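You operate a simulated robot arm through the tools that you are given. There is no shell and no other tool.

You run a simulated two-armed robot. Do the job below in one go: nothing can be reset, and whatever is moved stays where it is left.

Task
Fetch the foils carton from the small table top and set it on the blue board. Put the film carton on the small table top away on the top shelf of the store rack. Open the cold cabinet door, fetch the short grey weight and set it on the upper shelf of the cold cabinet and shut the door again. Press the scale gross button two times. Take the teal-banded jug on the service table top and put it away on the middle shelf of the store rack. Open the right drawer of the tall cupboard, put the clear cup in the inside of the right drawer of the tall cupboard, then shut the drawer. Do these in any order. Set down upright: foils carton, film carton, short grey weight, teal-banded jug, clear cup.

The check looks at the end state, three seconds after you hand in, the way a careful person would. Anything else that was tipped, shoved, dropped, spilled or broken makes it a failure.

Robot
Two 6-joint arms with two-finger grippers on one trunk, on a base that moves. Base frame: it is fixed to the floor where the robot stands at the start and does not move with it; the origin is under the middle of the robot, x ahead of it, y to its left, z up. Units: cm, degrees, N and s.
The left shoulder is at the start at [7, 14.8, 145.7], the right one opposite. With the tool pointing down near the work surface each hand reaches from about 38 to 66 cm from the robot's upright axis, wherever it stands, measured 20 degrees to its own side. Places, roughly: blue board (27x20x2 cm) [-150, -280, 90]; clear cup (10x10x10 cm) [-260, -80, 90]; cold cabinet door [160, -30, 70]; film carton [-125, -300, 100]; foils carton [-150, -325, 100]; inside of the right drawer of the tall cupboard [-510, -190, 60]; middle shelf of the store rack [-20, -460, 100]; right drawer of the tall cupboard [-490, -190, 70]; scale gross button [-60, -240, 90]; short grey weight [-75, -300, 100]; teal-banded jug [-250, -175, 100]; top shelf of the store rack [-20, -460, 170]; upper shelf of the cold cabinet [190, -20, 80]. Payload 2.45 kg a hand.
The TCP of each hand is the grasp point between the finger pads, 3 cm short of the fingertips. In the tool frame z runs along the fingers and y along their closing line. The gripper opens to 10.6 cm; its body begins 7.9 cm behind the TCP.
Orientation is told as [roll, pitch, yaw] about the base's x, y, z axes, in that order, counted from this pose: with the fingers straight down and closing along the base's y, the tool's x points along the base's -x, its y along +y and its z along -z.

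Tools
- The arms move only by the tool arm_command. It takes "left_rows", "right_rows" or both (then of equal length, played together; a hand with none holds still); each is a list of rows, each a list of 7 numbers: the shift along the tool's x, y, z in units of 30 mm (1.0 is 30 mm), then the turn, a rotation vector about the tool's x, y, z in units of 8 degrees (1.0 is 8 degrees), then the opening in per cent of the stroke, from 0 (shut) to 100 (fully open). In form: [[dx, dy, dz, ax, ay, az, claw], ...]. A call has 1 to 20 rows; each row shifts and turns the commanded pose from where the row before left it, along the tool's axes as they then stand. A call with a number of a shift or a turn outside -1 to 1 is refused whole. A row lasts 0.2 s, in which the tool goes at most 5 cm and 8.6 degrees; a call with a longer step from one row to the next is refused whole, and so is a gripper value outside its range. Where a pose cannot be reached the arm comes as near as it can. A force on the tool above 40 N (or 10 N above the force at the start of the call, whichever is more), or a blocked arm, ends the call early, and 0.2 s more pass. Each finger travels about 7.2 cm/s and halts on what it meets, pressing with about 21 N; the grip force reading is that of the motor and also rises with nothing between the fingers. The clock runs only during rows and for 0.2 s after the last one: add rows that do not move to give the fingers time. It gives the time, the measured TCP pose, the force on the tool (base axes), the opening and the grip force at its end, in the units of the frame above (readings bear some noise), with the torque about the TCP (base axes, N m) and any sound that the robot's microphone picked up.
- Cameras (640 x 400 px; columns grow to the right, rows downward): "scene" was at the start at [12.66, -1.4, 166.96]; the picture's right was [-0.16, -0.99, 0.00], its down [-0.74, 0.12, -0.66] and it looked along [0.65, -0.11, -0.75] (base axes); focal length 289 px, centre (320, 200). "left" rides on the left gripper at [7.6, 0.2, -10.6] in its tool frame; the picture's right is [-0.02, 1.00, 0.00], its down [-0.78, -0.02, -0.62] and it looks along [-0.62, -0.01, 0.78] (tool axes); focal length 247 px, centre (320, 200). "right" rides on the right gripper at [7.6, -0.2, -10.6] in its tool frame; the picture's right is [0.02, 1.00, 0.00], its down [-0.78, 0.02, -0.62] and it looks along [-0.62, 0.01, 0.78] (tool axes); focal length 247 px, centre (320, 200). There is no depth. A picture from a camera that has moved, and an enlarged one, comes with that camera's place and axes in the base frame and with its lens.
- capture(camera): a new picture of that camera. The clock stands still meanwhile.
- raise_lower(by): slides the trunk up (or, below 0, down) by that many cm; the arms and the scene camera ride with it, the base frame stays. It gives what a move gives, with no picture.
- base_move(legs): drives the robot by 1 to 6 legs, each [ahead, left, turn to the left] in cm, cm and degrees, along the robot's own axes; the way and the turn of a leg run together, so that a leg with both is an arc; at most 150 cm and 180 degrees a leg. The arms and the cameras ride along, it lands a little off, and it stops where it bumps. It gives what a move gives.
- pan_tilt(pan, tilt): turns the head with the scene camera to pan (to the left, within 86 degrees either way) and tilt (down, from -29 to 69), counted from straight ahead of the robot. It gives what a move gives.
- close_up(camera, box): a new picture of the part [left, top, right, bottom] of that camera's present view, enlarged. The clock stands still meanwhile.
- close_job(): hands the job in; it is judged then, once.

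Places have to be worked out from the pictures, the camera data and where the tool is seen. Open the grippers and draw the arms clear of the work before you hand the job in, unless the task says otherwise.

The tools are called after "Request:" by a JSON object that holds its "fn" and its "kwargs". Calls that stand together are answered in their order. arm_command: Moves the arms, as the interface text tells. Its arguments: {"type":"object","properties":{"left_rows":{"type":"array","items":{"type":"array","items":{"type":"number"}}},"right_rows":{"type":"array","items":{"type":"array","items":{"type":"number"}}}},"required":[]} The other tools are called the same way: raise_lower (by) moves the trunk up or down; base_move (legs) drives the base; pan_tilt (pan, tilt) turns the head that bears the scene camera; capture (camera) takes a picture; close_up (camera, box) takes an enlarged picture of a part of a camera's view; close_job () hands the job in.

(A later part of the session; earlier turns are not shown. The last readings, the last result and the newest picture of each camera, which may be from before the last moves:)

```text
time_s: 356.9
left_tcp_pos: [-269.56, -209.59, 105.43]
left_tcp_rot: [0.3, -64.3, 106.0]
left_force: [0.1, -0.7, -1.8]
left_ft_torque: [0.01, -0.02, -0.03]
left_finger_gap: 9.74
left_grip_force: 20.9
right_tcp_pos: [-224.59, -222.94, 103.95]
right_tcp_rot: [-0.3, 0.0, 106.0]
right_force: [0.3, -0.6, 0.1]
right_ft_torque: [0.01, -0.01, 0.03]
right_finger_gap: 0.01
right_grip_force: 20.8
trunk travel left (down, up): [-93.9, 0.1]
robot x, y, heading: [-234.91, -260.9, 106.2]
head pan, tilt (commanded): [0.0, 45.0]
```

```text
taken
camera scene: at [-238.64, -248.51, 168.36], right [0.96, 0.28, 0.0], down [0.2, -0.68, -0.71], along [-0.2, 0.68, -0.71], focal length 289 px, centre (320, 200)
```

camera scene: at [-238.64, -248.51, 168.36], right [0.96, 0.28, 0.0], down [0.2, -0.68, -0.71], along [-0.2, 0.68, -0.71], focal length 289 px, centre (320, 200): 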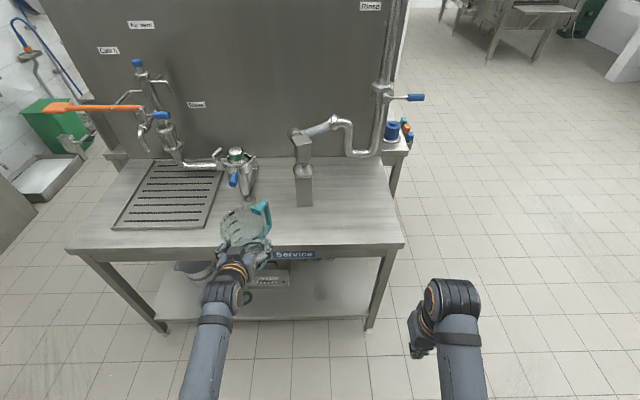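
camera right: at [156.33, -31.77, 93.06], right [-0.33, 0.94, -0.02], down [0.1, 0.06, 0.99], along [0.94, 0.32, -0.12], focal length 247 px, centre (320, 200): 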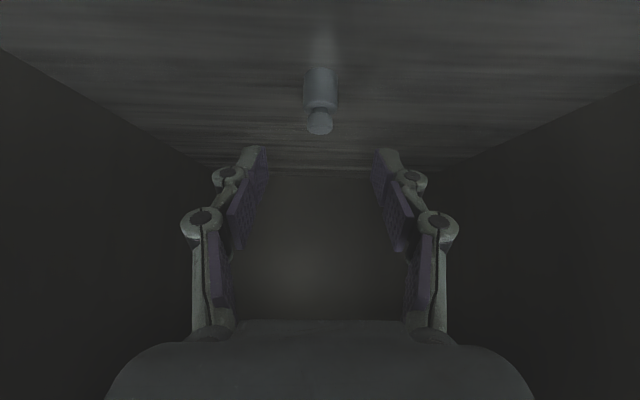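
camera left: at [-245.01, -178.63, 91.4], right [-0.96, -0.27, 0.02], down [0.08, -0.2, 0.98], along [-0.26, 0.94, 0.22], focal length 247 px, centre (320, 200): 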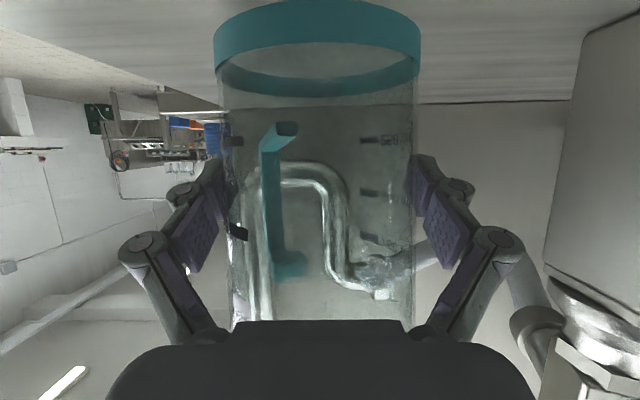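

The jug is held steadily. I turn left 180° in place (free floor on that side) to face the rack side.

Request:
{"fn": "base_move", "kwargs": {"legs": [[0, 0, 90], [0, 0, 90.3]]}}

Request:
{"fn": "pan_tilt", "kwargs": {"pan": 15, "tilt": 30}}

Request:
{"fn": "capture", "kwargs": {"camera": "scene"}}

```text
time_s: 365.0
left_tcp_pos: [-200.02, -312.07, 105.29]
left_tcp_rot: [0.1, -64.3, -73.9]
left_force: [0.5, -0.6, -0.6]
left_ft_torque: [-0.04, 0.0, 0.01]
left_finger_gap: 9.73
left_grip_force: 21.1
right_tcp_pos: [-245.18, -298.73, 103.77]
right_tcp_rot: [-0.3, 0.1, -73.9]
right_force: [0.3, 0.1, 0.4]
right_ft_torque: [0.02, -0.01, 0.01]
right_finger_gap: 0.0
right_grip_force: 21.1
trunk travel left (down, up): [-93.9, 0.1]
robot x, y, heading: [-234.78, -260.92, -74.0]
head pan, tilt (commanded): [0.0, 45.0]
```

```text
time_s: 365.8
left_tcp_pos: [-200.0, -311.95, 105.41]
left_tcp_rot: [0.1, -64.4, -73.8]
left_force: [0.1, -0.6, -1.1]
left_ft_torque: [0.01, 0.01, 0.02]
left_finger_gap: 9.72
left_grip_force: 21.5
right_tcp_pos: [-245.14, -298.83, 103.84]
right_tcp_rot: [-0.3, 0.1, -73.9]
right_force: [0.8, -0.1, 0.1]
right_ft_torque: [0.02, -0.01, 0.02]
right_finger_gap: 0.0
right_grip_force: 21.4
trunk travel left (down, up): [-93.9, 0.1]
robot x, y, heading: [-235.01, -260.85, -73.6]
head pan, tilt (commanded): [15.0, 30.0]
```

```text
taken
camera scene: at [-228.94, -273.55, 170.6], right [-0.86, -0.52, 0.0], down [-0.26, 0.43, -0.87], along [0.45, -0.74, -0.5], focal length 289 px, centre (320, 200)
```

scene: 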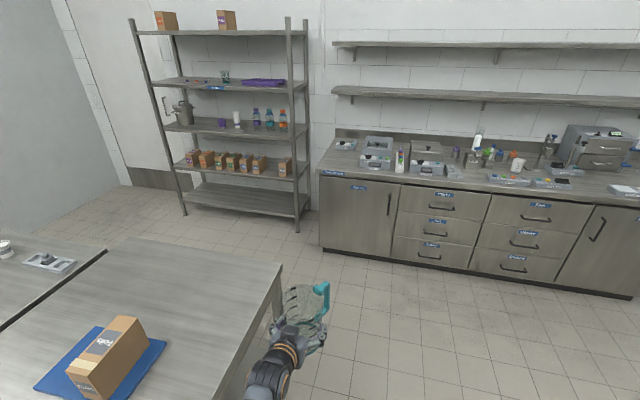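

The way to the rack is clear. I drive ahead along the small table's right side, then strafe left behind it toward the rack.

Request:
{"fn": "base_move", "kwargs": {"legs": [[130, 0, 0], [0, 74, 0], [0, 74, 0]]}}

Request:
{"fn": "pan_tilt", "kwargs": {"pan": 0, "tilt": 30}}

Request:
{"fn": "capture", "kwargs": {"camera": "scene"}}

```text
time_s: 379.6
left_tcp_pos: [-21.7, -396.7, 105.36]
left_tcp_rot: [0.3, -64.3, -74.5]
left_force: [0.1, -0.8, -0.7]
left_ft_torque: [0.03, -0.02, 0.01]
left_finger_gap: 9.69
left_grip_force: 20.7
right_tcp_pos: [-66.61, -382.88, 103.9]
right_tcp_rot: [-0.2, 0.1, -74.5]
right_force: [0.0, 0.4, 0.1]
right_ft_torque: [0.02, -0.02, -0.02]
right_finger_gap: 0.01
right_grip_force: 21.1
trunk travel left (down, up): [-93.9, 0.1]
robot x, y, heading: [-55.8, -345.04, -74.4]
head pan, tilt (commanded): [15.0, 30.0]
```

```text
time_s: 380.3
left_tcp_pos: [-21.61, -396.65, 105.31]
left_tcp_rot: [0.2, -64.3, -74.4]
left_force: [0.3, -0.9, -1.5]
left_ft_torque: [0.03, 0.01, -0.05]
left_finger_gap: 9.73
left_grip_force: 21.0
right_tcp_pos: [-66.64, -382.96, 103.87]
right_tcp_rot: [-0.4, 0.1, -74.4]
right_force: [0.7, 0.0, 0.2]
right_ft_torque: [0.02, 0.0, 0.02]
right_finger_gap: 0.0
right_grip_force: 21.0
trunk travel left (down, up): [-93.9, 0.1]
robot x, y, heading: [-56.07, -345.62, -74.5]
head pan, tilt (commanded): [0.0, 30.0]
```

```text
taken
camera scene: at [-52.22, -358.76, 170.6], right [-0.96, -0.27, 0.0], down [-0.14, 0.48, -0.87], along [0.23, -0.83, -0.5], focal length 289 px, centre (320, 200)
```

scene: 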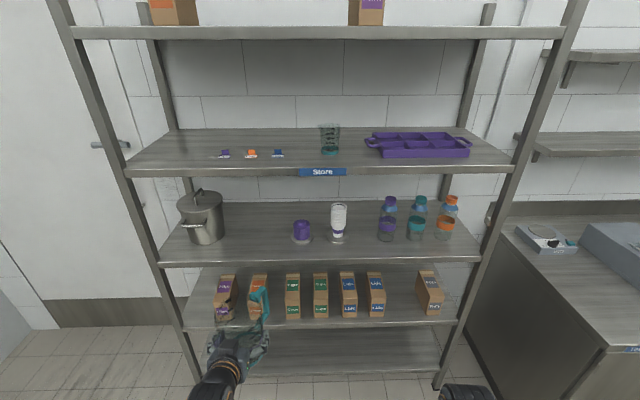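

The free gap between pot and purple cap is ≈27 cm wide; the jug must go 6 cm left and ≈47 cm forward. I shift left, raise the jug slightly and extend it 9 cm.

Request:
{"fn": "base_move", "kwargs": {"legs": [[0, 6, 0.8]]}}

Request:
{"fn": "arm_command", "kwargs": {"left_rows": [[-0.18, 0, -0.088, 0, 0, 0, 0], [-0.18, 0, -0.088, 0, 0, 0, 0], [-0.33, 0, 0.674, 0, 0, 0, 0], [-0.33, 0, 0.674, 0, 0, 0, 0], [-0.33, 0, 0.674, 0, 0, 0, 0], [-0.33, 0, 0.674, 0, 0, 0, 0], [0, 0, 0, 0, 0, 0, 0]]}}

Request:
{"fn": "base_move", "kwargs": {"legs": [[15, 0, 0]]}}

Request:
{"fn": "capture", "kwargs": {"camera": "scene"}}

Request:
{"fn": "capture", "kwargs": {"camera": "left"}}

```text
time_s: 381.3
left_tcp_pos: [-16.06, -394.75, 105.4]
left_tcp_rot: [1.1, -64.4, -74.6]
left_force: [-1.3, 1.2, -1.0]
left_ft_torque: [0.0, 0.01, 0.08]
left_finger_gap: 9.74
left_grip_force: 20.9
right_tcp_pos: [-61.17, -381.63, 103.72]
right_tcp_rot: [0.0, 0.1, -73.8]
right_force: [-0.7, -0.7, -0.7]
right_ft_torque: [-0.01, -0.09, 0.0]
right_finger_gap: 0.0
right_grip_force: 20.7
trunk travel left (down, up): [-93.9, 0.1]
robot x, y, heading: [-50.33, -343.62, -74.0]
head pan, tilt (commanded): [0.0, 30.0]
```

```text
time_s: 382.9
left_tcp_pos: [-12.93, -403.4, 106.48]
left_tcp_rot: [0.2, -64.2, -73.6]
left_force: [0.1, 0.4, -1.3]
left_ft_torque: [-0.02, 0.06, 0.0]
left_finger_gap: 9.72
left_grip_force: 20.8
right_tcp_pos: [-60.46, -381.34, 103.89]
right_tcp_rot: [-0.3, 0.1, -73.9]
right_force: [-0.5, -0.2, -0.6]
right_ft_torque: [-0.02, 0.02, -0.02]
right_finger_gap: 0.02
right_grip_force: 21.1
trunk travel left (down, up): [-93.9, 0.1]
robot x, y, heading: [-50.25, -343.45, -73.8]
head pan, tilt (commanded): [0.0, 30.0]
```

```text
time_s: 384.3
left_tcp_pos: [-8.65, -417.37, 106.72]
left_tcp_rot: [0.1, -64.4, -73.7]
left_force: [0.2, 0.7, -0.6]
left_ft_torque: [0.05, 0.0, -0.04]
left_finger_gap: 9.74
left_grip_force: 21.1
right_tcp_pos: [-56.23, -395.58, 103.95]
right_tcp_rot: [-0.4, -0.1, -73.6]
right_force: [-0.2, 0.0, 0.3]
right_ft_torque: [-0.03, -0.04, 0.0]
right_finger_gap: 0.0
right_grip_force: 20.8
trunk travel left (down, up): [-93.9, 0.1]
robot x, y, heading: [-46.09, -357.75, -73.6]
head pan, tilt (commanded): [0.0, 30.0]
```

```text
taken
camera scene: at [-42.29, -371.16, 170.64], right [-0.96, -0.28, 0.0], down [-0.14, 0.48, -0.87], along [0.24, -0.83, -0.5], focal length 289 px, centre (320, 200)
```

scene: 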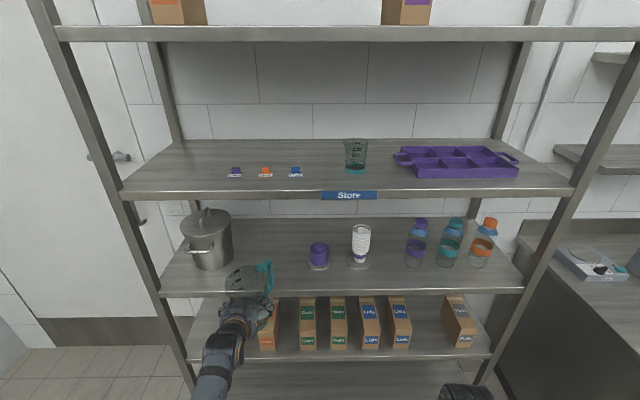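

```text
taken
camera left: at [-12.18, -405.06, 104.5], right [0.96, 0.27, 0.02], down [-0.08, 0.21, 0.97], along [0.26, -0.94, 0.22], focal length 247 px, centre (320, 200)
```

left: 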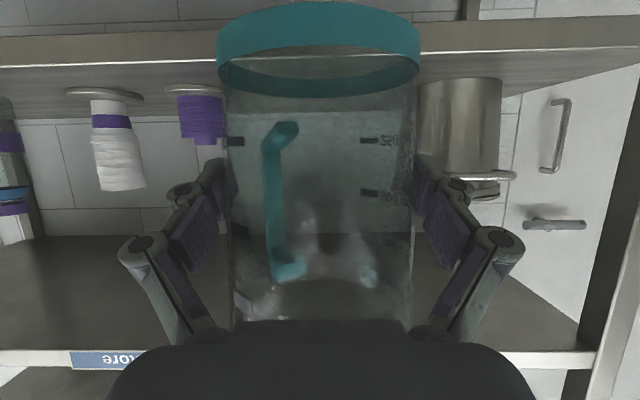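

The jug is centred in the gap (pot ~9 cm to its left, purple cap ~10 cm to its right). I drive forward 21.5 cm to bring it 8 cm inside the shelf's front edge.

Request:
{"fn": "base_move", "kwargs": {"legs": [[12, 0, 0], [9.5, 0, 0]]}}

Request:
{"fn": "capture", "kwargs": {"camera": "scene"}}

Request:
{"fn": "capture", "kwargs": {"camera": "left"}}

```text
time_s: 386.2
left_tcp_pos: [-2.68, -437.89, 106.66]
left_tcp_rot: [0.1, -64.4, -73.6]
left_force: [0.0, -0.8, -0.4]
left_ft_torque: [-0.01, -0.01, -0.03]
left_finger_gap: 9.74
left_grip_force: 20.7
right_tcp_pos: [-50.4, -416.18, 104.07]
right_tcp_rot: [-0.4, -0.1, -73.7]
right_force: [-1.3, -1.0, 0.4]
right_ft_torque: [-0.02, -0.03, -0.01]
right_finger_gap: 0.01
right_grip_force: 20.8
trunk travel left (down, up): [-93.9, 0.1]
robot x, y, heading: [-40.04, -378.15, -73.5]
head pan, tilt (commanded): [0.0, 30.0]
```

```text
taken
camera scene: at [-36.29, -391.6, 170.65], right [-0.96, -0.28, 0.0], down [-0.14, 0.48, -0.87], along [0.24, -0.83, -0.5], focal length 289 px, centre (320, 200)
```

scene: 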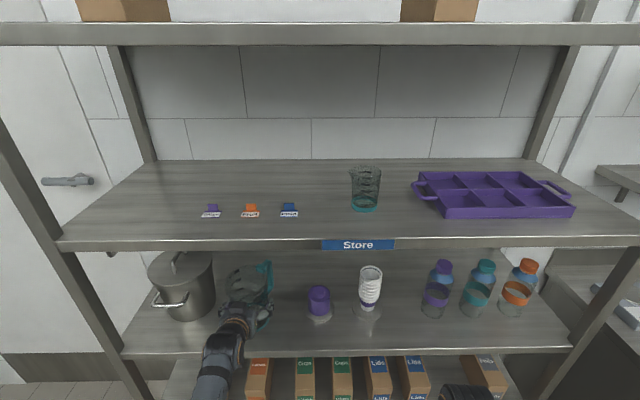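

```text
taken
camera left: at [-6.18, -425.54, 104.52], right [0.96, 0.27, 0.02], down [-0.08, 0.21, 0.97], along [0.26, -0.94, 0.22], focal length 247 px, centre (320, 200)
```

left: 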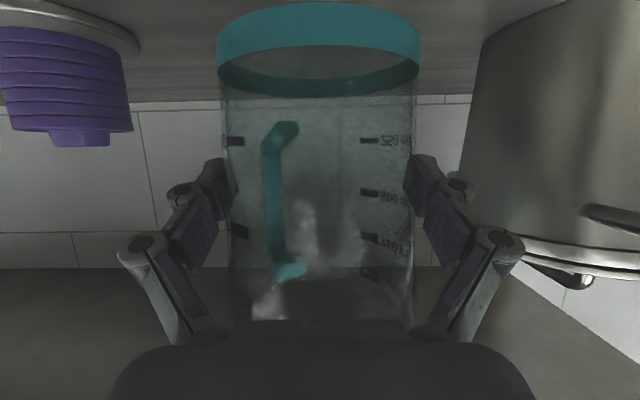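

The jug is ~7 cm inside the shelf edge, clear of the pot. I lower it 2.2 cm and then feel for the shelf.

Request:
{"fn": "arm_command", "kwargs": {"left_rows": [[0.22, 0, 0.107, 0, 0, 0, 0], [0.22, 0, 0.107, 0, 0, 0, 0], [0.22, 0, 0.107, 0, 0, 0, 0], [0, 0, 0, 0, 0, 0, 0]]}}

Request:
{"fn": "close_up", "kwargs": {"camera": "scene", "box": [180, 240, 320, 370]}}

Request:
{"fn": "capture", "kwargs": {"camera": "left"}}

```text
time_s: 387.2
left_tcp_pos: [-2.58, -438.15, 104.4]
left_tcp_rot: [0.2, -64.3, -73.5]
left_force: [0.2, -0.4, -1.4]
left_ft_torque: [-0.02, 0.0, -0.03]
left_finger_gap: 9.73
left_grip_force: 21.3
right_tcp_pos: [-50.08, -416.3, 103.83]
right_tcp_rot: [-0.4, 0.1, -73.7]
right_force: [-0.3, 0.3, 0.4]
right_ft_torque: [0.0, 0.01, -0.02]
right_finger_gap: 0.01
right_grip_force: 21.1
trunk travel left (down, up): [-93.9, 0.1]
robot x, y, heading: [-39.91, -378.64, -73.3]
head pan, tilt (commanded): [0.0, 30.0]
```

```text
3.08 times, centred on (250, 305) of scene
camera zoom: at [-36.15, -392.02, 170.61], right [-0.96, -0.28, 0.0], down [-0.14, 0.48, -0.87], along [0.24, -0.83, -0.5], focal length 888 px, centre (535, -123)
```

zoom: 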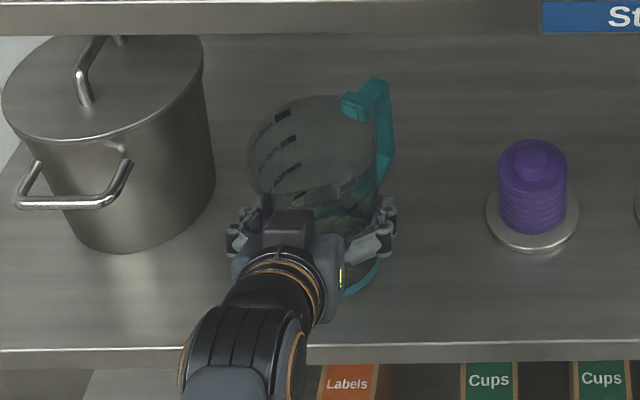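

```text
taken
camera left: at [-6.1, -425.77, 102.19], right [0.96, 0.27, 0.02], down [-0.08, 0.21, 0.98], along [0.26, -0.94, 0.22], focal length 247 px, centre (320, 200)
```

left: 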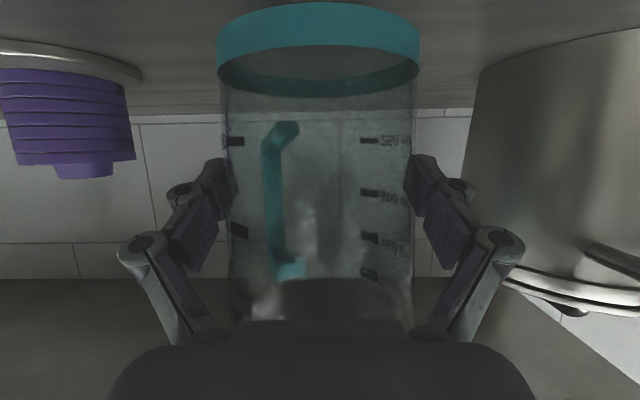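

Everything is clear. I lower in fine steps until contact.

Request:
{"fn": "arm_command", "kwargs": {"left_rows": [[0.09, 0, 0.044, 0, 0, 0, 0], [0.09, 0, 0.044, 0, 0, 0, 0], [0, 0, 0, 0, 0, 0, 0]]}}

```text
time_s: 388.0
left_tcp_pos: [-2.56, -438.17, 103.81]
left_tcp_rot: [0.1, -64.2, -73.6]
left_force: [0.4, 0.1, -1.1]
left_ft_torque: [0.04, 0.01, 0.02]
left_finger_gap: 9.71
left_grip_force: 21.3
right_tcp_pos: [-50.14, -416.46, 103.95]
right_tcp_rot: [-0.4, 0.1, -73.8]
right_force: [-1.0, 0.5, -0.2]
right_ft_torque: [-0.02, 0.02, 0.03]
right_finger_gap: 0.0
right_grip_force: 21.0
trunk travel left (down, up): [-93.9, 0.1]
robot x, y, heading: [-40.02, -378.32, -73.8]
head pan, tilt (commanded): [0.0, 30.0]
```

Request:
{"fn": "arm_command", "kwargs": {"left_rows": [[0.075, 0, 0.036, 0, 0, 0, 0], [0.075, 0, 0.036, 0, 0, 0, 0], [0, 0, 0, 0, 0, 0, 0]]}}

```text
time_s: 388.8
left_tcp_pos: [-2.45, -438.29, 103.25]
left_tcp_rot: [0.1, -64.3, -73.6]
left_force: [0.6, 0.0, -1.0]
left_ft_torque: [0.04, 0.0, 0.02]
left_finger_gap: 9.71
left_grip_force: 20.9
right_tcp_pos: [-50.21, -416.35, 103.79]
right_tcp_rot: [-0.4, 0.1, -73.7]
right_force: [0.2, 0.1, 0.7]
right_ft_torque: [-0.01, 0.01, 0.01]
right_finger_gap: 0.0
right_grip_force: 20.9
trunk travel left (down, up): [-93.9, 0.1]
robot x, y, heading: [-39.58, -378.57, -73.7]
head pan, tilt (commanded): [0.0, 30.0]
```

No contact yet (TCP z 103.25). I continue in small steps.

Request:
{"fn": "arm_command", "kwargs": {"left_rows": [[0.075, 0, 0.036, 0, 0, 0, 0], [0.075, 0, 0.036, 0, 0, 0, 0], [0, 0, 0, 0, 0, 0, 0]]}}

Request:
{"fn": "capture", "kwargs": {"camera": "left"}}

```text
time_s: 389.6
left_tcp_pos: [-2.45, -438.31, 102.82]
left_tcp_rot: [0.1, -64.2, -73.7]
left_force: [-0.5, -0.9, -0.7]
left_ft_torque: [-0.04, 0.05, -0.01]
left_finger_gap: 9.75
left_grip_force: 20.7
right_tcp_pos: [-50.33, -416.33, 103.83]
right_tcp_rot: [-0.5, 0.1, -73.6]
right_force: [-0.8, 0.2, -0.7]
right_ft_torque: [0.02, -0.06, 0.02]
right_finger_gap: 0.0
right_grip_force: 20.7
trunk travel left (down, up): [-93.9, 0.1]
robot x, y, heading: [-40.16, -378.67, -73.8]
head pan, tilt (commanded): [0.0, 30.0]
```

```text
taken
camera left: at [-6.07, -425.83, 100.61], right [0.96, 0.27, 0.02], down [-0.08, 0.21, 0.98], along [0.26, -0.94, 0.22], focal length 247 px, centre (320, 200)
```

left: 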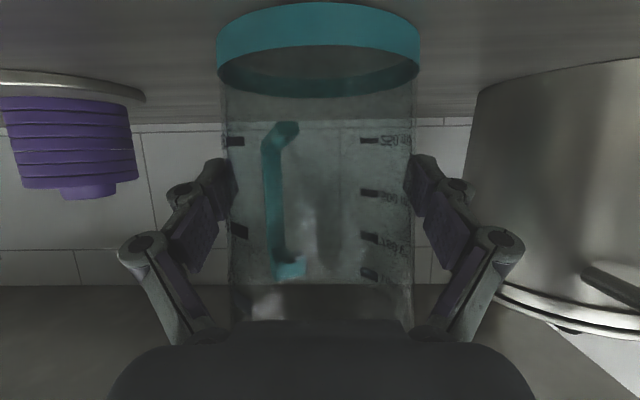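

Request:
{"fn": "arm_command", "kwargs": {"left_rows": [[0.05, 0, 0.024, 0, 0, 0, 0], [0.05, 0, 0.024, 0, 0, 0, 0], [0.05, 0, 0.024, 0, 0, 0, 0], [0, 0, 0, 0, 0, 0, 0]]}}

```text
time_s: 390.6
left_tcp_pos: [-2.5, -438.19, 102.67]
left_tcp_rot: [0.2, -64.8, -73.7]
left_force: [4.2, -3.8, 16.7]
left_ft_torque: [-0.15, -0.05, -0.03]
left_finger_gap: 9.76
left_grip_force: 20.7
right_tcp_pos: [-50.2, -416.26, 103.85]
right_tcp_rot: [-0.5, 0.0, -73.6]
right_force: [0.1, 0.0, 0.2]
right_ft_torque: [0.01, -0.04, -0.02]
right_finger_gap: 0.0
right_grip_force: 20.7
trunk travel left (down, up): [-93.9, 0.1]
robot x, y, heading: [-40.3, -378.75, -73.6]
head pan, tilt (commanded): [0.0, 30.0]
```

Contact (16.7 N): the jug stands on the shelf. I ease slightly and open the gripper.

Request:
{"fn": "arm_command", "kwargs": {"left_rows": [[-0.03, 0, -0.015, 0, 0, 0, 0], [0, 0, 0, 0, 0, 0, 95], [0, 0, 0, 0, 0, 0, 100], [0, 0, 0, 0, 0, 0, 100], [0, 0, 0, 0, 0, 0, 100]]}}

Request:
{"fn": "capture", "kwargs": {"camera": "left"}}

Request:
{"fn": "close_up", "kwargs": {"camera": "scene", "box": [180, 240, 320, 370]}}

```text
time_s: 391.8
left_tcp_pos: [-2.62, -438.2, 102.32]
left_tcp_rot: [0.1, -64.2, -73.6]
left_force: [-0.3, 0.6, -0.2]
left_ft_torque: [0.01, 0.0, 0.02]
left_finger_gap: 10.6
left_grip_force: 0.0
right_tcp_pos: [-50.16, -416.38, 103.87]
right_tcp_rot: [-0.4, 0.1, -73.7]
right_force: [-0.1, 0.5, 0.0]
right_ft_torque: [-0.02, -0.01, -0.01]
right_finger_gap: 0.01
right_grip_force: 21.1
trunk travel left (down, up): [-93.9, 0.1]
robot x, y, heading: [-39.94, -378.42, -73.8]
head pan, tilt (commanded): [0.0, 30.0]
```

```text
taken
camera left: at [-6.1, -425.82, 100.16], right [0.96, 0.27, 0.02], down [-0.08, 0.2, 0.98], along [0.26, -0.94, 0.22], focal length 247 px, centre (320, 200)
```

left: 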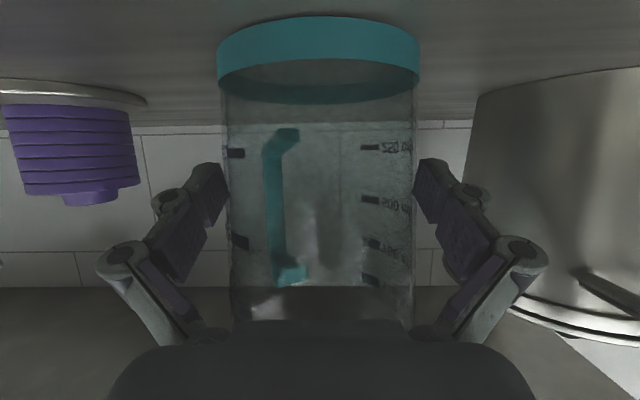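

```text
3.08 times, centred on (250, 305) of scene
camera zoom: at [-36.15, -392.09, 170.6], right [-0.96, -0.28, 0.0], down [-0.14, 0.48, -0.87], along [0.24, -0.83, -0.5], focal length 888 px, centre (535, -123)
```

zoom: 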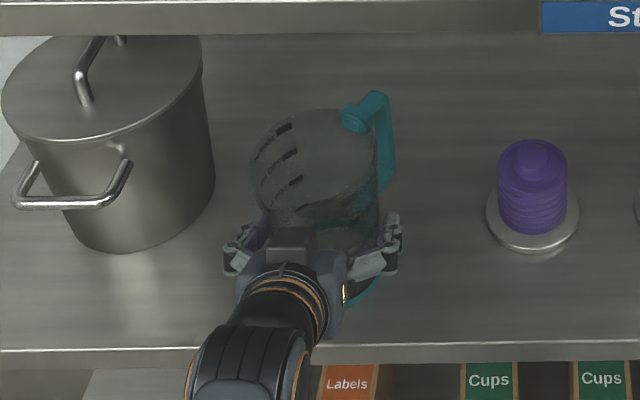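

Released with even margins. I back the base straight off by 25 cm and check.

Request:
{"fn": "base_move", "kwargs": {"legs": [[-25, 0, 0]]}}

Request:
{"fn": "capture", "kwargs": {"camera": "scene"}}

Request:
{"fn": "close_up", "kwargs": {"camera": "scene", "box": [140, 180, 340, 330]}}

```text
time_s: 393.7
left_tcp_pos: [-9.72, -414.37, 102.28]
left_tcp_rot: [0.1, -64.1, -73.8]
left_force: [0.3, -0.9, 0.2]
left_ft_torque: [0.02, 0.01, 0.0]
left_finger_gap: 10.6
left_grip_force: 0.0
right_tcp_pos: [-57.4, -392.33, 103.71]
right_tcp_rot: [-0.6, 0.2, -73.8]
right_force: [0.1, 0.2, -0.1]
right_ft_torque: [0.0, 0.01, -0.02]
right_finger_gap: 0.0
right_grip_force: 21.1
trunk travel left (down, up): [-93.9, 0.1]
robot x, y, heading: [-47.49, -354.34, -73.9]
head pan, tilt (commanded): [0.0, 30.0]
```

```text
taken
camera scene: at [-43.19, -368.1, 170.58], right [-0.96, -0.28, 0.0], down [-0.14, 0.48, -0.87], along [0.24, -0.83, -0.5], focal length 289 px, centre (320, 200)
```

scene: 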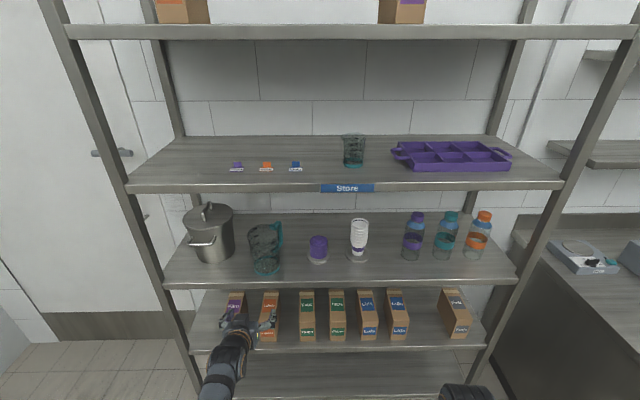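

```text
2.67 times, centred on (240, 255) of scene
camera zoom: at [-43.19, -368.1, 170.58], right [-0.96, -0.28, 0.0], down [-0.14, 0.48, -0.87], along [0.24, -0.83, -0.5], focal length 770 px, centre (533, 53)
```

zoom: 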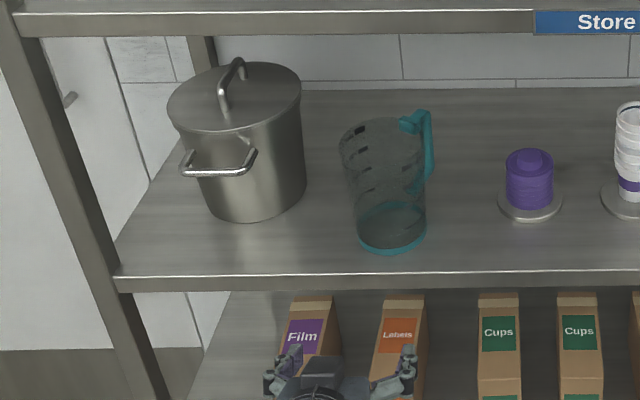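

The jug stands upright on the middle shelf. Now for the cup: I drive back around the small table to the open floor.

Request:
{"fn": "base_move", "kwargs": {"legs": [[-6, 0, 0.4], [0, -78, 0], [0, -78, 0], [-75, 0, 0], [-72, 0, 0]]}}

```text
time_s: 409.4
left_tcp_pos: [-201.18, -309.83, 102.31]
left_tcp_rot: [0.1, -64.2, -74.4]
left_force: [0.6, -0.2, 0.5]
left_ft_torque: [-0.01, -0.01, 0.0]
left_finger_gap: 10.57
left_grip_force: 0.1
right_tcp_pos: [-248.57, -287.44, 103.84]
right_tcp_rot: [-0.4, 0.2, -74.5]
right_force: [-0.5, 0.2, -0.1]
right_ft_torque: [0.03, -0.01, 0.0]
right_finger_gap: 0.02
right_grip_force: 21.2
trunk travel left (down, up): [-93.9, 0.1]
robot x, y, heading: [-237.82, -249.64, -74.6]
head pan, tilt (commanded): [0.0, 30.0]
```

I turn right to face the cups table direction, back up and strafe right to stand before the clear cup.

Request:
{"fn": "base_move", "kwargs": {"legs": [[0, 0, -89], [-100, 0, 0], [0, 73, 0]]}}

```text
time_s: 419.9
left_tcp_pos: [-191.48, -280.37, 102.52]
left_tcp_rot: [0.3, -64.3, -153.4]
left_force: [-0.7, 0.8, -0.7]
left_ft_torque: [0.01, -0.02, 0.0]
left_finger_gap: 10.6
left_grip_force: 0.1
right_tcp_pos: [-178.57, -229.68, 103.72]
right_tcp_rot: [-0.2, -0.1, -153.4]
right_force: [0.7, 0.1, 0.3]
right_ft_torque: [-0.04, -0.01, -0.02]
right_finger_gap: 0.0
right_grip_force: 21.0
trunk travel left (down, up): [-93.9, 0.1]
robot x, y, heading: [-139.22, -232.98, -153.2]
head pan, tilt (commanded): [0.0, 30.0]
stopped in leg 3: the robot was blocked; the commanded pose is now the measured one
```

I gave the strafe the wrong sign: the robot went left and its base bumped the table front. I move off to the right at once, and then inspect the tables.

Request:
{"fn": "base_move", "kwargs": {"legs": [[0, -20, 0]]}}

Request:
{"fn": "pan_tilt", "kwargs": {"pan": 80, "tilt": 40}}

Request:
{"fn": "capture", "kwargs": {"camera": "scene"}}

Request:
{"fn": "pan_tilt", "kwargs": {"pan": 35, "tilt": 45}}

Request:
{"fn": "capture", "kwargs": {"camera": "scene"}}

```text
time_s: 421.6
left_tcp_pos: [-200.44, -263.21, 102.43]
left_tcp_rot: [-0.1, -64.3, -152.9]
left_force: [-0.2, -0.7, 0.4]
left_ft_torque: [-0.02, 0.01, -0.05]
left_finger_gap: 10.59
left_grip_force: 0.0
right_tcp_pos: [-187.65, -212.29, 103.99]
right_tcp_rot: [-0.6, 0.2, -153.3]
right_force: [0.1, 0.0, -0.2]
right_ft_torque: [0.03, 0.03, 0.01]
right_finger_gap: 0.03
right_grip_force: 21.2
trunk travel left (down, up): [-93.9, 0.1]
robot x, y, heading: [-148.31, -215.24, -153.2]
head pan, tilt (commanded): [0.0, 30.0]
```

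```text
time_s: 423.1
left_tcp_pos: [-200.46, -262.97, 102.43]
left_tcp_rot: [0.1, -64.2, -153.3]
left_force: [-0.2, 0.3, -0.4]
left_ft_torque: [-0.01, 0.02, -0.01]
left_finger_gap: 10.61
left_grip_force: 0.0
right_tcp_pos: [-187.82, -212.11, 103.84]
right_tcp_rot: [-0.3, 0.1, -153.2]
right_force: [0.0, 0.1, 0.2]
right_ft_torque: [-0.03, -0.01, 0.01]
right_finger_gap: 0.0
right_grip_force: 21.1
trunk travel left (down, up): [-93.9, 0.1]
robot x, y, heading: [-148.94, -215.42, -152.8]
head pan, tilt (commanded): [80.0, 40.0]
```

```text
taken
camera scene: at [-150.7, -225.68, 169.07], right [-0.96, -0.29, 0.0], down [-0.19, 0.61, -0.77], along [0.22, -0.73, -0.64], focal length 289 px, centre (320, 200)
```

scene: 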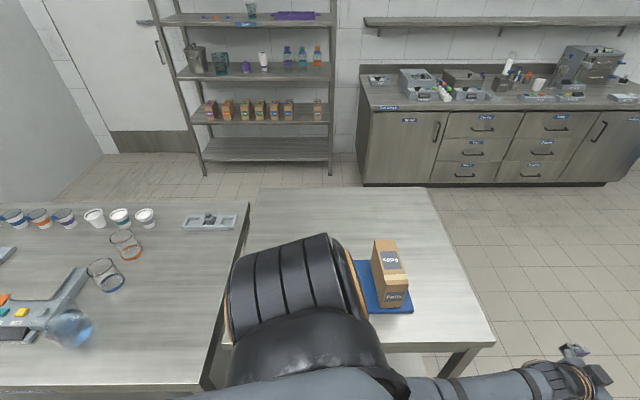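

```text
time_s: 424.2
left_tcp_pos: [-200.52, -262.87, 102.45]
left_tcp_rot: [0.1, -64.3, -153.1]
left_force: [-0.1, 0.4, 0.0]
left_ft_torque: [0.04, 0.01, 0.01]
left_finger_gap: 10.6
left_grip_force: 0.0
right_tcp_pos: [-187.8, -212.03, 103.74]
right_tcp_rot: [-0.4, 0.1, -153.2]
right_force: [0.2, 0.4, 0.1]
right_ft_torque: [-0.03, -0.01, -0.03]
right_finger_gap: 0.01
right_grip_force: 20.9
trunk travel left (down, up): [-93.9, 0.1]
robot x, y, heading: [-148.67, -215.11, -153.1]
head pan, tilt (commanded): [35.0, 45.0]
```

```text
taken
camera scene: at [-156.97, -224.74, 168.34], right [-0.88, 0.47, 0.0], down [0.33, 0.62, -0.71], along [-0.33, -0.62, -0.71], focal length 289 px, centre (320, 200)
```

scene: 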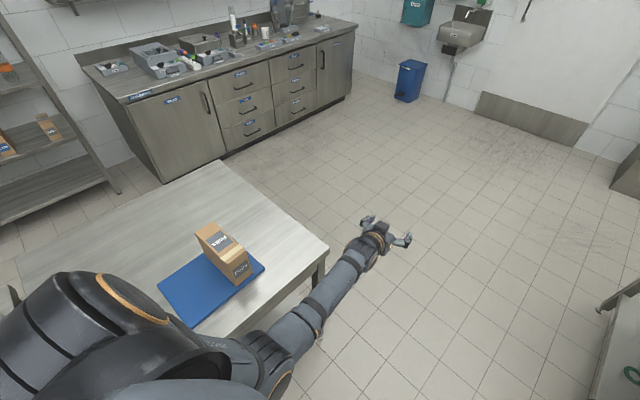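

Foils still stands on its board and everything on the tables is in place; the table did not move. I straighten the heading, back up a little, and strafe right (correct sign) to the cup.

Request:
{"fn": "base_move", "kwargs": {"legs": [[0, 0, -10.5], [-15, 0, 0], [0, -70, 0], [0, -70, 0]]}}

Request:
{"fn": "pan_tilt", "kwargs": {"pan": -10, "tilt": 40}}

Request:
{"fn": "capture", "kwargs": {"camera": "scene"}}

```text
time_s: 433.2
left_tcp_pos: [-234.27, -115.15, 102.41]
left_tcp_rot: [0.0, -64.2, -162.8]
left_force: [-0.4, 0.4, 0.4]
left_ft_torque: [-0.02, -0.01, 0.03]
left_finger_gap: 10.6
left_grip_force: 0.1
right_tcp_pos: [-212.92, -67.19, 103.99]
right_tcp_rot: [-0.5, 0.1, -163.1]
right_force: [-0.7, 0.3, 0.4]
right_ft_torque: [0.01, 0.0, 0.01]
right_finger_gap: 0.0
right_grip_force: 20.8
trunk travel left (down, up): [-93.9, 0.1]
robot x, y, heading: [-175.06, -76.77, -163.1]
head pan, tilt (commanded): [35.0, 45.0]
```

```text
time_s: 434.3
left_tcp_pos: [-234.14, -115.01, 102.37]
left_tcp_rot: [0.1, -64.3, -163.0]
left_force: [0.5, 1.1, -0.7]
left_ft_torque: [0.01, 0.0, -0.01]
left_finger_gap: 10.6
left_grip_force: 0.0
right_tcp_pos: [-212.8, -67.21, 103.94]
right_tcp_rot: [-0.3, 0.1, -163.1]
right_force: [0.3, -0.8, -1.1]
right_ft_torque: [-0.01, 0.01, -0.03]
right_finger_gap: 0.02
right_grip_force: 21.2
trunk travel left (down, up): [-93.9, 0.1]
robot x, y, heading: [-174.54, -76.87, -163.0]
head pan, tilt (commanded): [-10.0, 40.0]
```

```text
taken
camera scene: at [-188.18, -79.58, 169.07], right [-0.12, 0.99, 0.0], down [0.64, 0.08, -0.77], along [-0.76, -0.09, -0.64], focal length 289 px, centre (320, 200)
```

scene: 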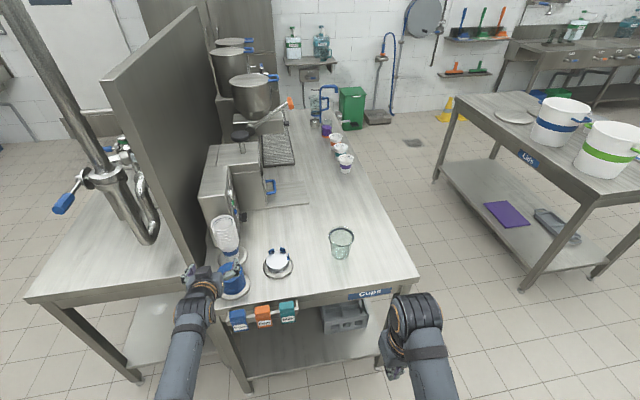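

The clear cup is ahead-right. I back 12 cm (left hand is near the blue dispenser) and zoom on the cup.

Request:
{"fn": "base_move", "kwargs": {"legs": [[-12, 0, 0]]}}

Request:
{"fn": "close_up", "kwargs": {"camera": "scene", "box": [220, 180, 440, 330]}}

```text
time_s: 435.5
left_tcp_pos: [-222.85, -111.62, 102.31]
left_tcp_rot: [0.2, -64.2, -163.0]
left_force: [0.0, -0.8, -0.8]
left_ft_torque: [0.03, 0.02, 0.01]
left_finger_gap: 10.59
left_grip_force: 0.1
right_tcp_pos: [-201.66, -63.77, 103.67]
right_tcp_rot: [-0.4, 0.3, -163.1]
right_force: [0.2, -0.2, 0.5]
right_ft_torque: [0.01, -0.01, 0.03]
right_finger_gap: 0.0
right_grip_force: 20.7
trunk travel left (down, up): [-93.9, 0.1]
robot x, y, heading: [-163.31, -73.43, -163.1]
head pan, tilt (commanded): [-10.0, 40.0]
```

```text
2.67 times, centred on (330, 255) of scene
camera zoom: at [-177.0, -76.13, 169.04], right [-0.12, 0.99, 0.0], down [0.64, 0.08, -0.76], along [-0.76, -0.09, -0.64], focal length 770 px, centre (293, 53)
```

zoom: 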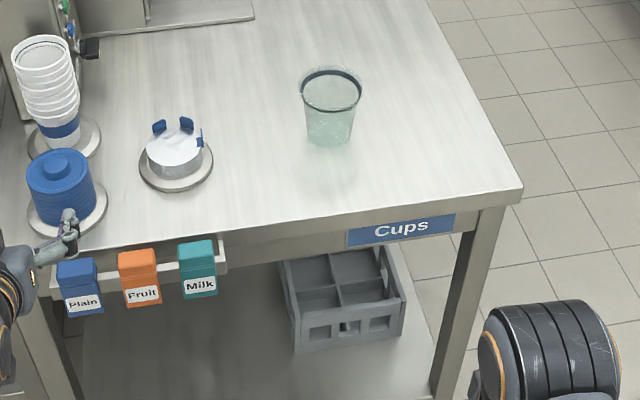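

The cup (≈9.1 cm top, 6.8 bottom, 9.8 tall) stands at ≈(−257.6, −80.1), 21 cm to my right. I fold the left hand back to straight-down (the blue dispenser is ahead of it) and bring the right hand to 45° tilt, open.

Request:
{"fn": "arm_command", "kwargs": {"left_rows": [[0.424, 0, -0.869, 0, 1, 0, 80], [0.541, 0, -0.802, 0, 1, 0, 60], [0.647, 0, -0.719, 0, 1, 0, 40], [0.741, 0, -0.622, 0, 1, 0, 20], [0.82, 0, -0.512, 0, 1, 0, 0], [0.883, 0, -0.393, 0, 1, 0, 0], [0.93, 0, -0.267, 0, 1, 0, 0], [0.958, 0, -0.135, 0, 1, 0, 0], [0.9, 0, 0, 0, 0, 0, 0]], "right_rows": [[-1, 0, 0, 0, -0.9375, 0, 20], [-0.991, 0, 0.131, 0, -0.9375, 0, 40], [-0.966, 0, 0.259, 0, -0.9375, 0, 60], [-0.924, 0, 0.383, 0, -0.9375, 0, 80], [-0.866, 0, 0.5, 0, -0.9375, 0, 100], [-0.793, 0, 0.609, 0, -0.9375, 0, 100], [0, 0, 0, 0, 0, 0, 100], [0, 0, 0, 0, 0, 0, 100], [0, 0, 0, 0, 0, 0, 100]]}}

Request:
{"fn": "base_move", "kwargs": {"legs": [[16, 0, 0]]}}

Request:
{"fn": "capture", "kwargs": {"camera": "scene"}}

Request:
{"fn": "capture", "kwargs": {"camera": "right"}}

```text
time_s: 437.5
left_tcp_pos: [-197.77, -103.99, 102.39]
left_tcp_rot: [0.1, -0.2, -163.0]
left_force: [0.4, -0.8, 0.4]
left_ft_torque: [-0.01, 0.0, -0.01]
left_finger_gap: 0.0
left_grip_force: 20.9
right_tcp_pos: [-218.44, -68.93, 103.73]
right_tcp_rot: [-0.4, -44.9, -162.6]
right_force: [-0.1, -1.7, 0.2]
right_ft_torque: [0.03, 0.0, 0.03]
right_finger_gap: 10.59
right_grip_force: 0.0
trunk travel left (down, up): [-93.9, 0.1]
robot x, y, heading: [-163.48, -73.54, -162.5]
head pan, tilt (commanded): [-10.0, 40.0]
```

```text
time_s: 438.9
left_tcp_pos: [-212.94, -108.46, 102.38]
left_tcp_rot: [0.2, -0.4, -163.0]
left_force: [-0.5, -0.9, 1.0]
left_ft_torque: [-0.03, 0.01, -0.03]
left_finger_gap: 0.02
left_grip_force: 20.9
right_tcp_pos: [-233.73, -73.62, 103.9]
right_tcp_rot: [-0.5, -45.1, -162.7]
right_force: [-0.2, 1.5, 0.7]
right_ft_torque: [0.02, 0.0, -0.01]
right_finger_gap: 10.59
right_grip_force: 0.1
trunk travel left (down, up): [-93.9, 0.1]
robot x, y, heading: [-178.48, -78.14, -162.8]
head pan, tilt (commanded): [-10.0, 40.0]
```

```text
taken
camera scene: at [-191.62, -80.6, 169.11], right [-0.12, 0.99, 0.0], down [0.64, 0.08, -0.77], along [-0.76, -0.09, -0.64], focal length 289 px, centre (320, 200)
```

scene: 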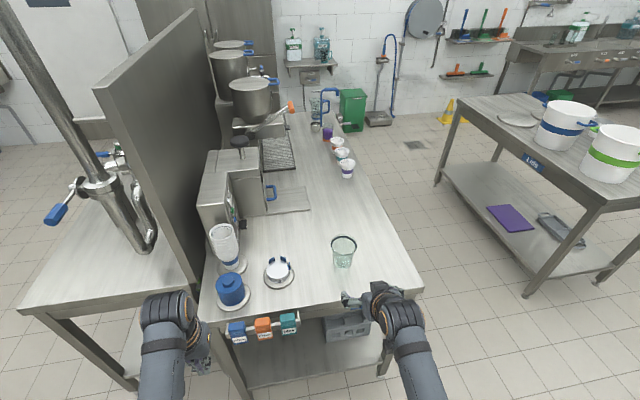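

```text
taken
camera right: at [-221.33, -69.58, 105.91], right [0.31, -0.95, -0.02], down [-0.1, -0.05, 0.99], along [-0.95, -0.3, -0.11], focal length 247 px, centre (320, 200)
```

right: 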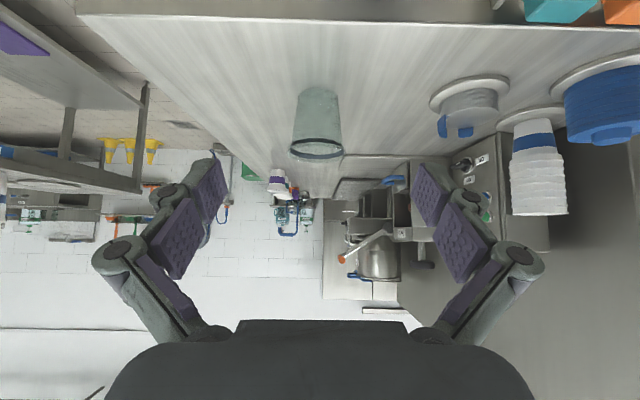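

The cup is centred in the right hand's view. I drive 12 cm closer, then lower the hand to z≈90 in front of the cup.

Request:
{"fn": "base_move", "kwargs": {"legs": [[12, 0, 0]]}}

Request:
{"fn": "arm_command", "kwargs": {"right_rows": [[0.55, 0, 0.55, 0, 0, 0, 100], [0.55, 0, 0.55, 0, 0, 0, 100], [0.55, 0, 0.55, 0, 0, 0, 100], [0.55, 0, 0.55, 0, 0, 0, 100], [0.55, 0, 0.55, 0, 0, 0, 100], [0.5, 0, 0.5, 0, 0, 0, 100], [0, 0, 0, 0, 0, 0, 100]]}}

Request:
{"fn": "capture", "kwargs": {"camera": "right"}}

Request:
{"fn": "close_up", "kwargs": {"camera": "scene", "box": [270, 200, 450, 350]}}

```text
time_s: 440.2
left_tcp_pos: [-224.51, -112.03, 102.37]
left_tcp_rot: [0.1, -0.4, -162.9]
left_force: [0.0, -0.2, 0.5]
left_ft_torque: [-0.01, 0.04, -0.02]
left_finger_gap: 0.0
left_grip_force: 21.1
right_tcp_pos: [-245.35, -77.1, 103.83]
right_tcp_rot: [-0.5, -45.0, -162.6]
right_force: [0.9, 0.5, -1.0]
right_ft_torque: [0.01, -0.01, 0.01]
right_finger_gap: 10.61
right_grip_force: 0.2
trunk travel left (down, up): [-93.9, 0.1]
robot x, y, heading: [-190.14, -81.52, -162.6]
head pan, tilt (commanded): [-10.0, 40.0]
```

```text
time_s: 441.8
left_tcp_pos: [-224.71, -112.24, 102.19]
left_tcp_rot: [0.2, -0.3, -162.8]
left_force: [0.2, -0.2, 0.3]
left_ft_torque: [-0.01, -0.02, -0.01]
left_finger_gap: 0.01
left_grip_force: 20.6
right_tcp_pos: [-245.53, -77.07, 89.93]
right_tcp_rot: [-0.5, -44.9, -162.8]
right_force: [-0.7, -0.3, -0.4]
right_ft_torque: [0.01, 0.0, 0.03]
right_finger_gap: 10.59
right_grip_force: 0.0
trunk travel left (down, up): [-93.9, 0.1]
robot x, y, heading: [-190.13, -81.34, -163.1]
head pan, tilt (commanded): [-10.0, 40.0]
```

```text
taken
camera right: at [-233.13, -73.13, 92.02], right [0.31, -0.95, -0.02], down [-0.1, -0.06, 0.99], along [-0.95, -0.3, -0.12], focal length 247 px, centre (320, 200)
```

right: 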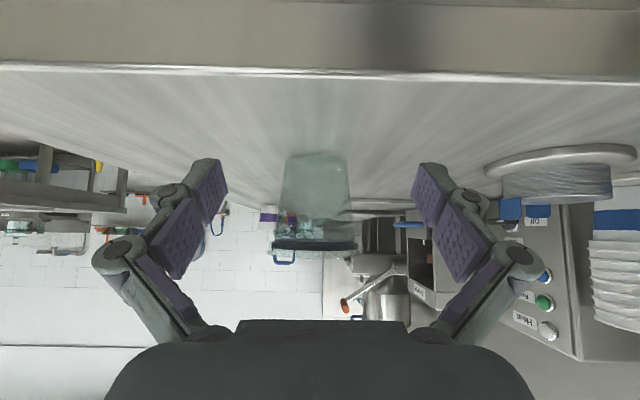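

```text
2.67 times, centred on (360, 275) of scene
camera zoom: at [-203.56, -84.27, 169.07], right [-0.12, 0.99, 0.0], down [0.64, 0.08, -0.77], along [-0.76, -0.09, -0.64], focal length 770 px, centre (213, 0)
```

zoom: 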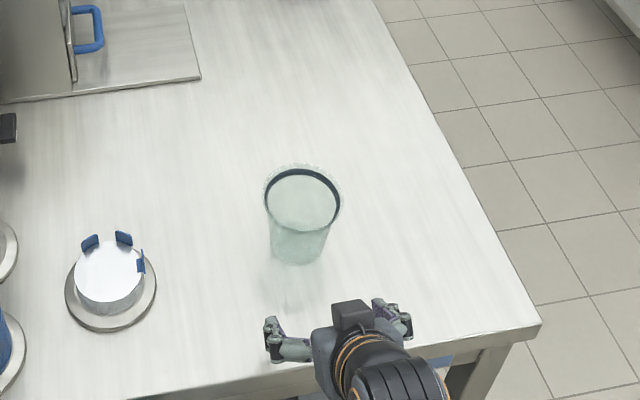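

The cup is ~0.5 cm right of the hand's axis and ≈12.5 cm ahead. I shift and advance around it.

Request:
{"fn": "arm_command", "kwargs": {"right_rows": [[0, -0.14, 0, 0, 0, 0, 100], [-0.58, 0, 0.58, 0, 0, 0, 100], [-0.58, 0, 0.58, 0, 0, 0, 100], [-0.58, 0, 0.58, 0, 0, 0, 100], [0, 0, 0, 0, 0, 0, 100]]}}

Request:
{"fn": "capture", "kwargs": {"camera": "right"}}

Request:
{"fn": "close_up", "kwargs": {"camera": "scene", "box": [270, 200, 450, 350]}}

```text
time_s: 443.0
left_tcp_pos: [-224.7, -112.11, 102.27]
left_tcp_rot: [-0.1, -0.3, -162.9]
left_force: [0.5, -0.2, -0.3]
left_ft_torque: [0.04, -0.05, 0.01]
left_finger_gap: 0.0
left_grip_force: 21.2
right_tcp_pos: [-252.65, -78.82, 89.99]
right_tcp_rot: [-0.5, -45.0, -162.8]
right_force: [-0.6, 0.6, -0.1]
right_ft_torque: [0.0, -0.01, 0.02]
right_finger_gap: 10.58
right_grip_force: 0.2
trunk travel left (down, up): [-93.9, 0.1]
robot x, y, heading: [-190.13, -81.62, -163.2]
head pan, tilt (commanded): [-10.0, 40.0]
```

```text
taken
camera right: at [-240.27, -74.91, 92.03], right [0.31, -0.95, -0.02], down [-0.1, -0.06, 0.99], along [-0.95, -0.3, -0.12], focal length 247 px, centre (320, 200)
```

right: 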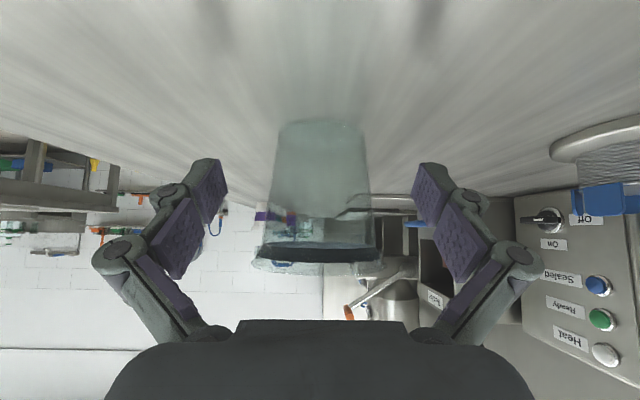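

```text
2.67 times, centred on (360, 275) of scene
camera zoom: at [-203.55, -84.26, 169.07], right [-0.12, 0.99, 0.0], down [0.64, 0.08, -0.77], along [-0.76, -0.09, -0.64], focal length 770 px, centre (213, 0)
```

zoom: 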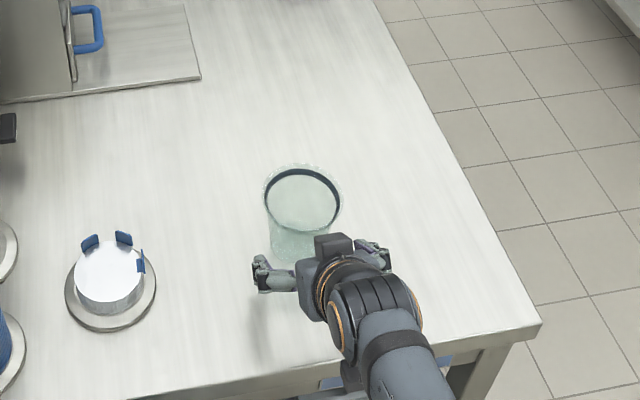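

Well centred. I advance the last 5 cm and close the right gripper on the cup.

Request:
{"fn": "arm_command", "kwargs": {"right_rows": [[-0.59, 0, 0.59, 0, 0, 0, 100], [-0.59, 0, 0.59, 0, 0, 0, 100], [0, 0, 0, 0, 0, 0, 100]]}}

Request:
{"fn": "capture", "kwargs": {"camera": "right"}}

Request:
{"fn": "close_up", "kwargs": {"camera": "scene", "box": [270, 200, 450, 350]}}

```text
time_s: 443.8
left_tcp_pos: [-224.69, -112.21, 102.33]
left_tcp_rot: [0.1, -0.3, -162.8]
left_force: [0.3, -0.6, -0.1]
left_ft_torque: [0.03, 0.03, 0.0]
left_finger_gap: 0.0
left_grip_force: 21.2
right_tcp_pos: [-257.27, -80.29, 89.96]
right_tcp_rot: [-0.5, -45.0, -162.7]
right_force: [0.2, -1.2, 0.2]
right_ft_torque: [-0.02, -0.02, -0.01]
right_finger_gap: 10.6
right_grip_force: 0.1
trunk travel left (down, up): [-93.9, 0.1]
robot x, y, heading: [-190.41, -81.79, -162.8]
head pan, tilt (commanded): [-10.0, 40.0]
```

```text
taken
camera right: at [-244.95, -76.34, 92.04], right [0.31, -0.95, -0.02], down [-0.1, -0.06, 0.99], along [-0.95, -0.3, -0.12], focal length 247 px, centre (320, 200)
```

right: 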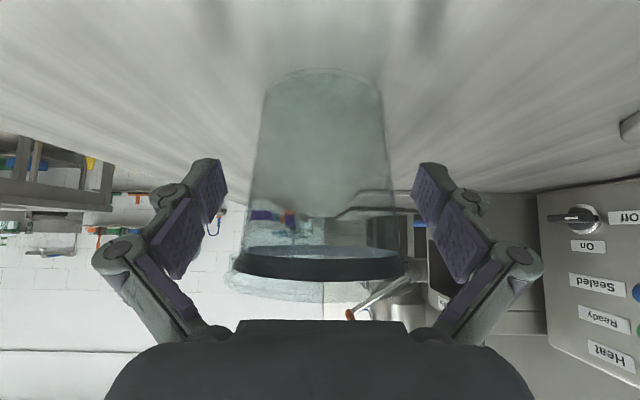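

```text
2.67 times, centred on (360, 275) of scene
camera zoom: at [-203.45, -84.23, 169.08], right [-0.12, 0.99, 0.0], down [0.64, 0.08, -0.77], along [-0.76, -0.09, -0.64], focal length 770 px, centre (213, 0)
```

zoom: 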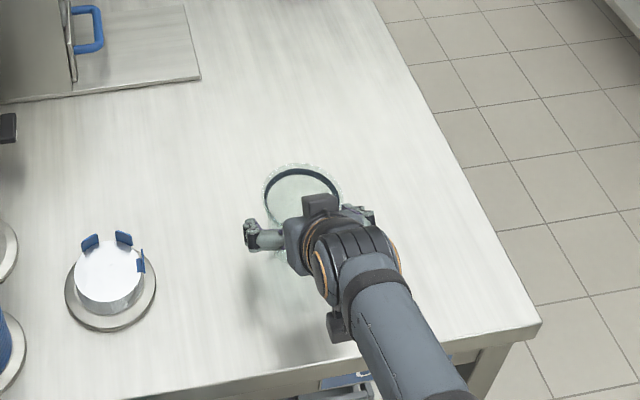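

The cup is centred at the TCP. I close the gripper.

Request:
{"fn": "arm_command", "kwargs": {"right_rows": [[0, 0, 0, 0, 0, 0, 80], [0, 0, 0, 0, 0, 0, 60], [0, 0, 0, 0, 0, 0, 30], [0, 0, 0, 0, 0, 0, 0], [0, 0, 0, 0, 0, 0, 0], [0, 0, 0, 0, 0, 0, 0]]}}

Request:
{"fn": "capture", "kwargs": {"camera": "right"}}

```text
time_s: 445.2
left_tcp_pos: [-224.73, -112.14, 102.27]
left_tcp_rot: [0.1, -0.2, -162.8]
left_force: [0.1, -0.3, -0.4]
left_ft_torque: [0.01, -0.03, 0.03]
left_finger_gap: 0.0
left_grip_force: 21.0
right_tcp_pos: [-257.39, -80.25, 89.84]
right_tcp_rot: [-0.5, -44.9, -162.7]
right_force: [-0.2, -0.1, 0.2]
right_ft_torque: [-0.03, 0.0, 0.01]
right_finger_gap: 7.41
right_grip_force: 21.0
trunk travel left (down, up): [-93.9, 0.1]
robot x, y, heading: [-189.98, -81.48, -162.9]
head pan, tilt (commanded): [-10.0, 40.0]
```

```text
taken
camera right: at [-245.01, -76.36, 91.99], right [0.31, -0.95, -0.02], down [-0.1, -0.06, 0.99], along [-0.95, -0.3, -0.12], focal length 247 px, centre (320, 200)
```

right: 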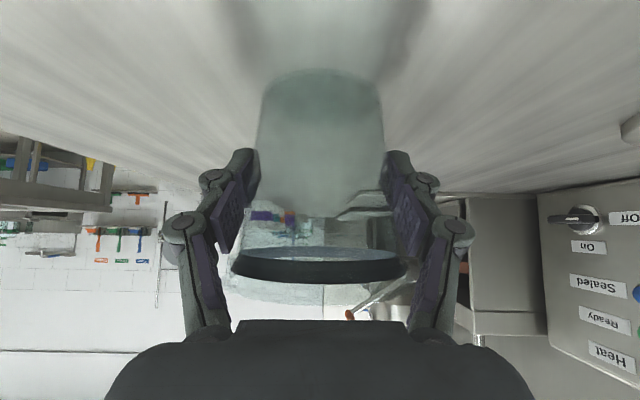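

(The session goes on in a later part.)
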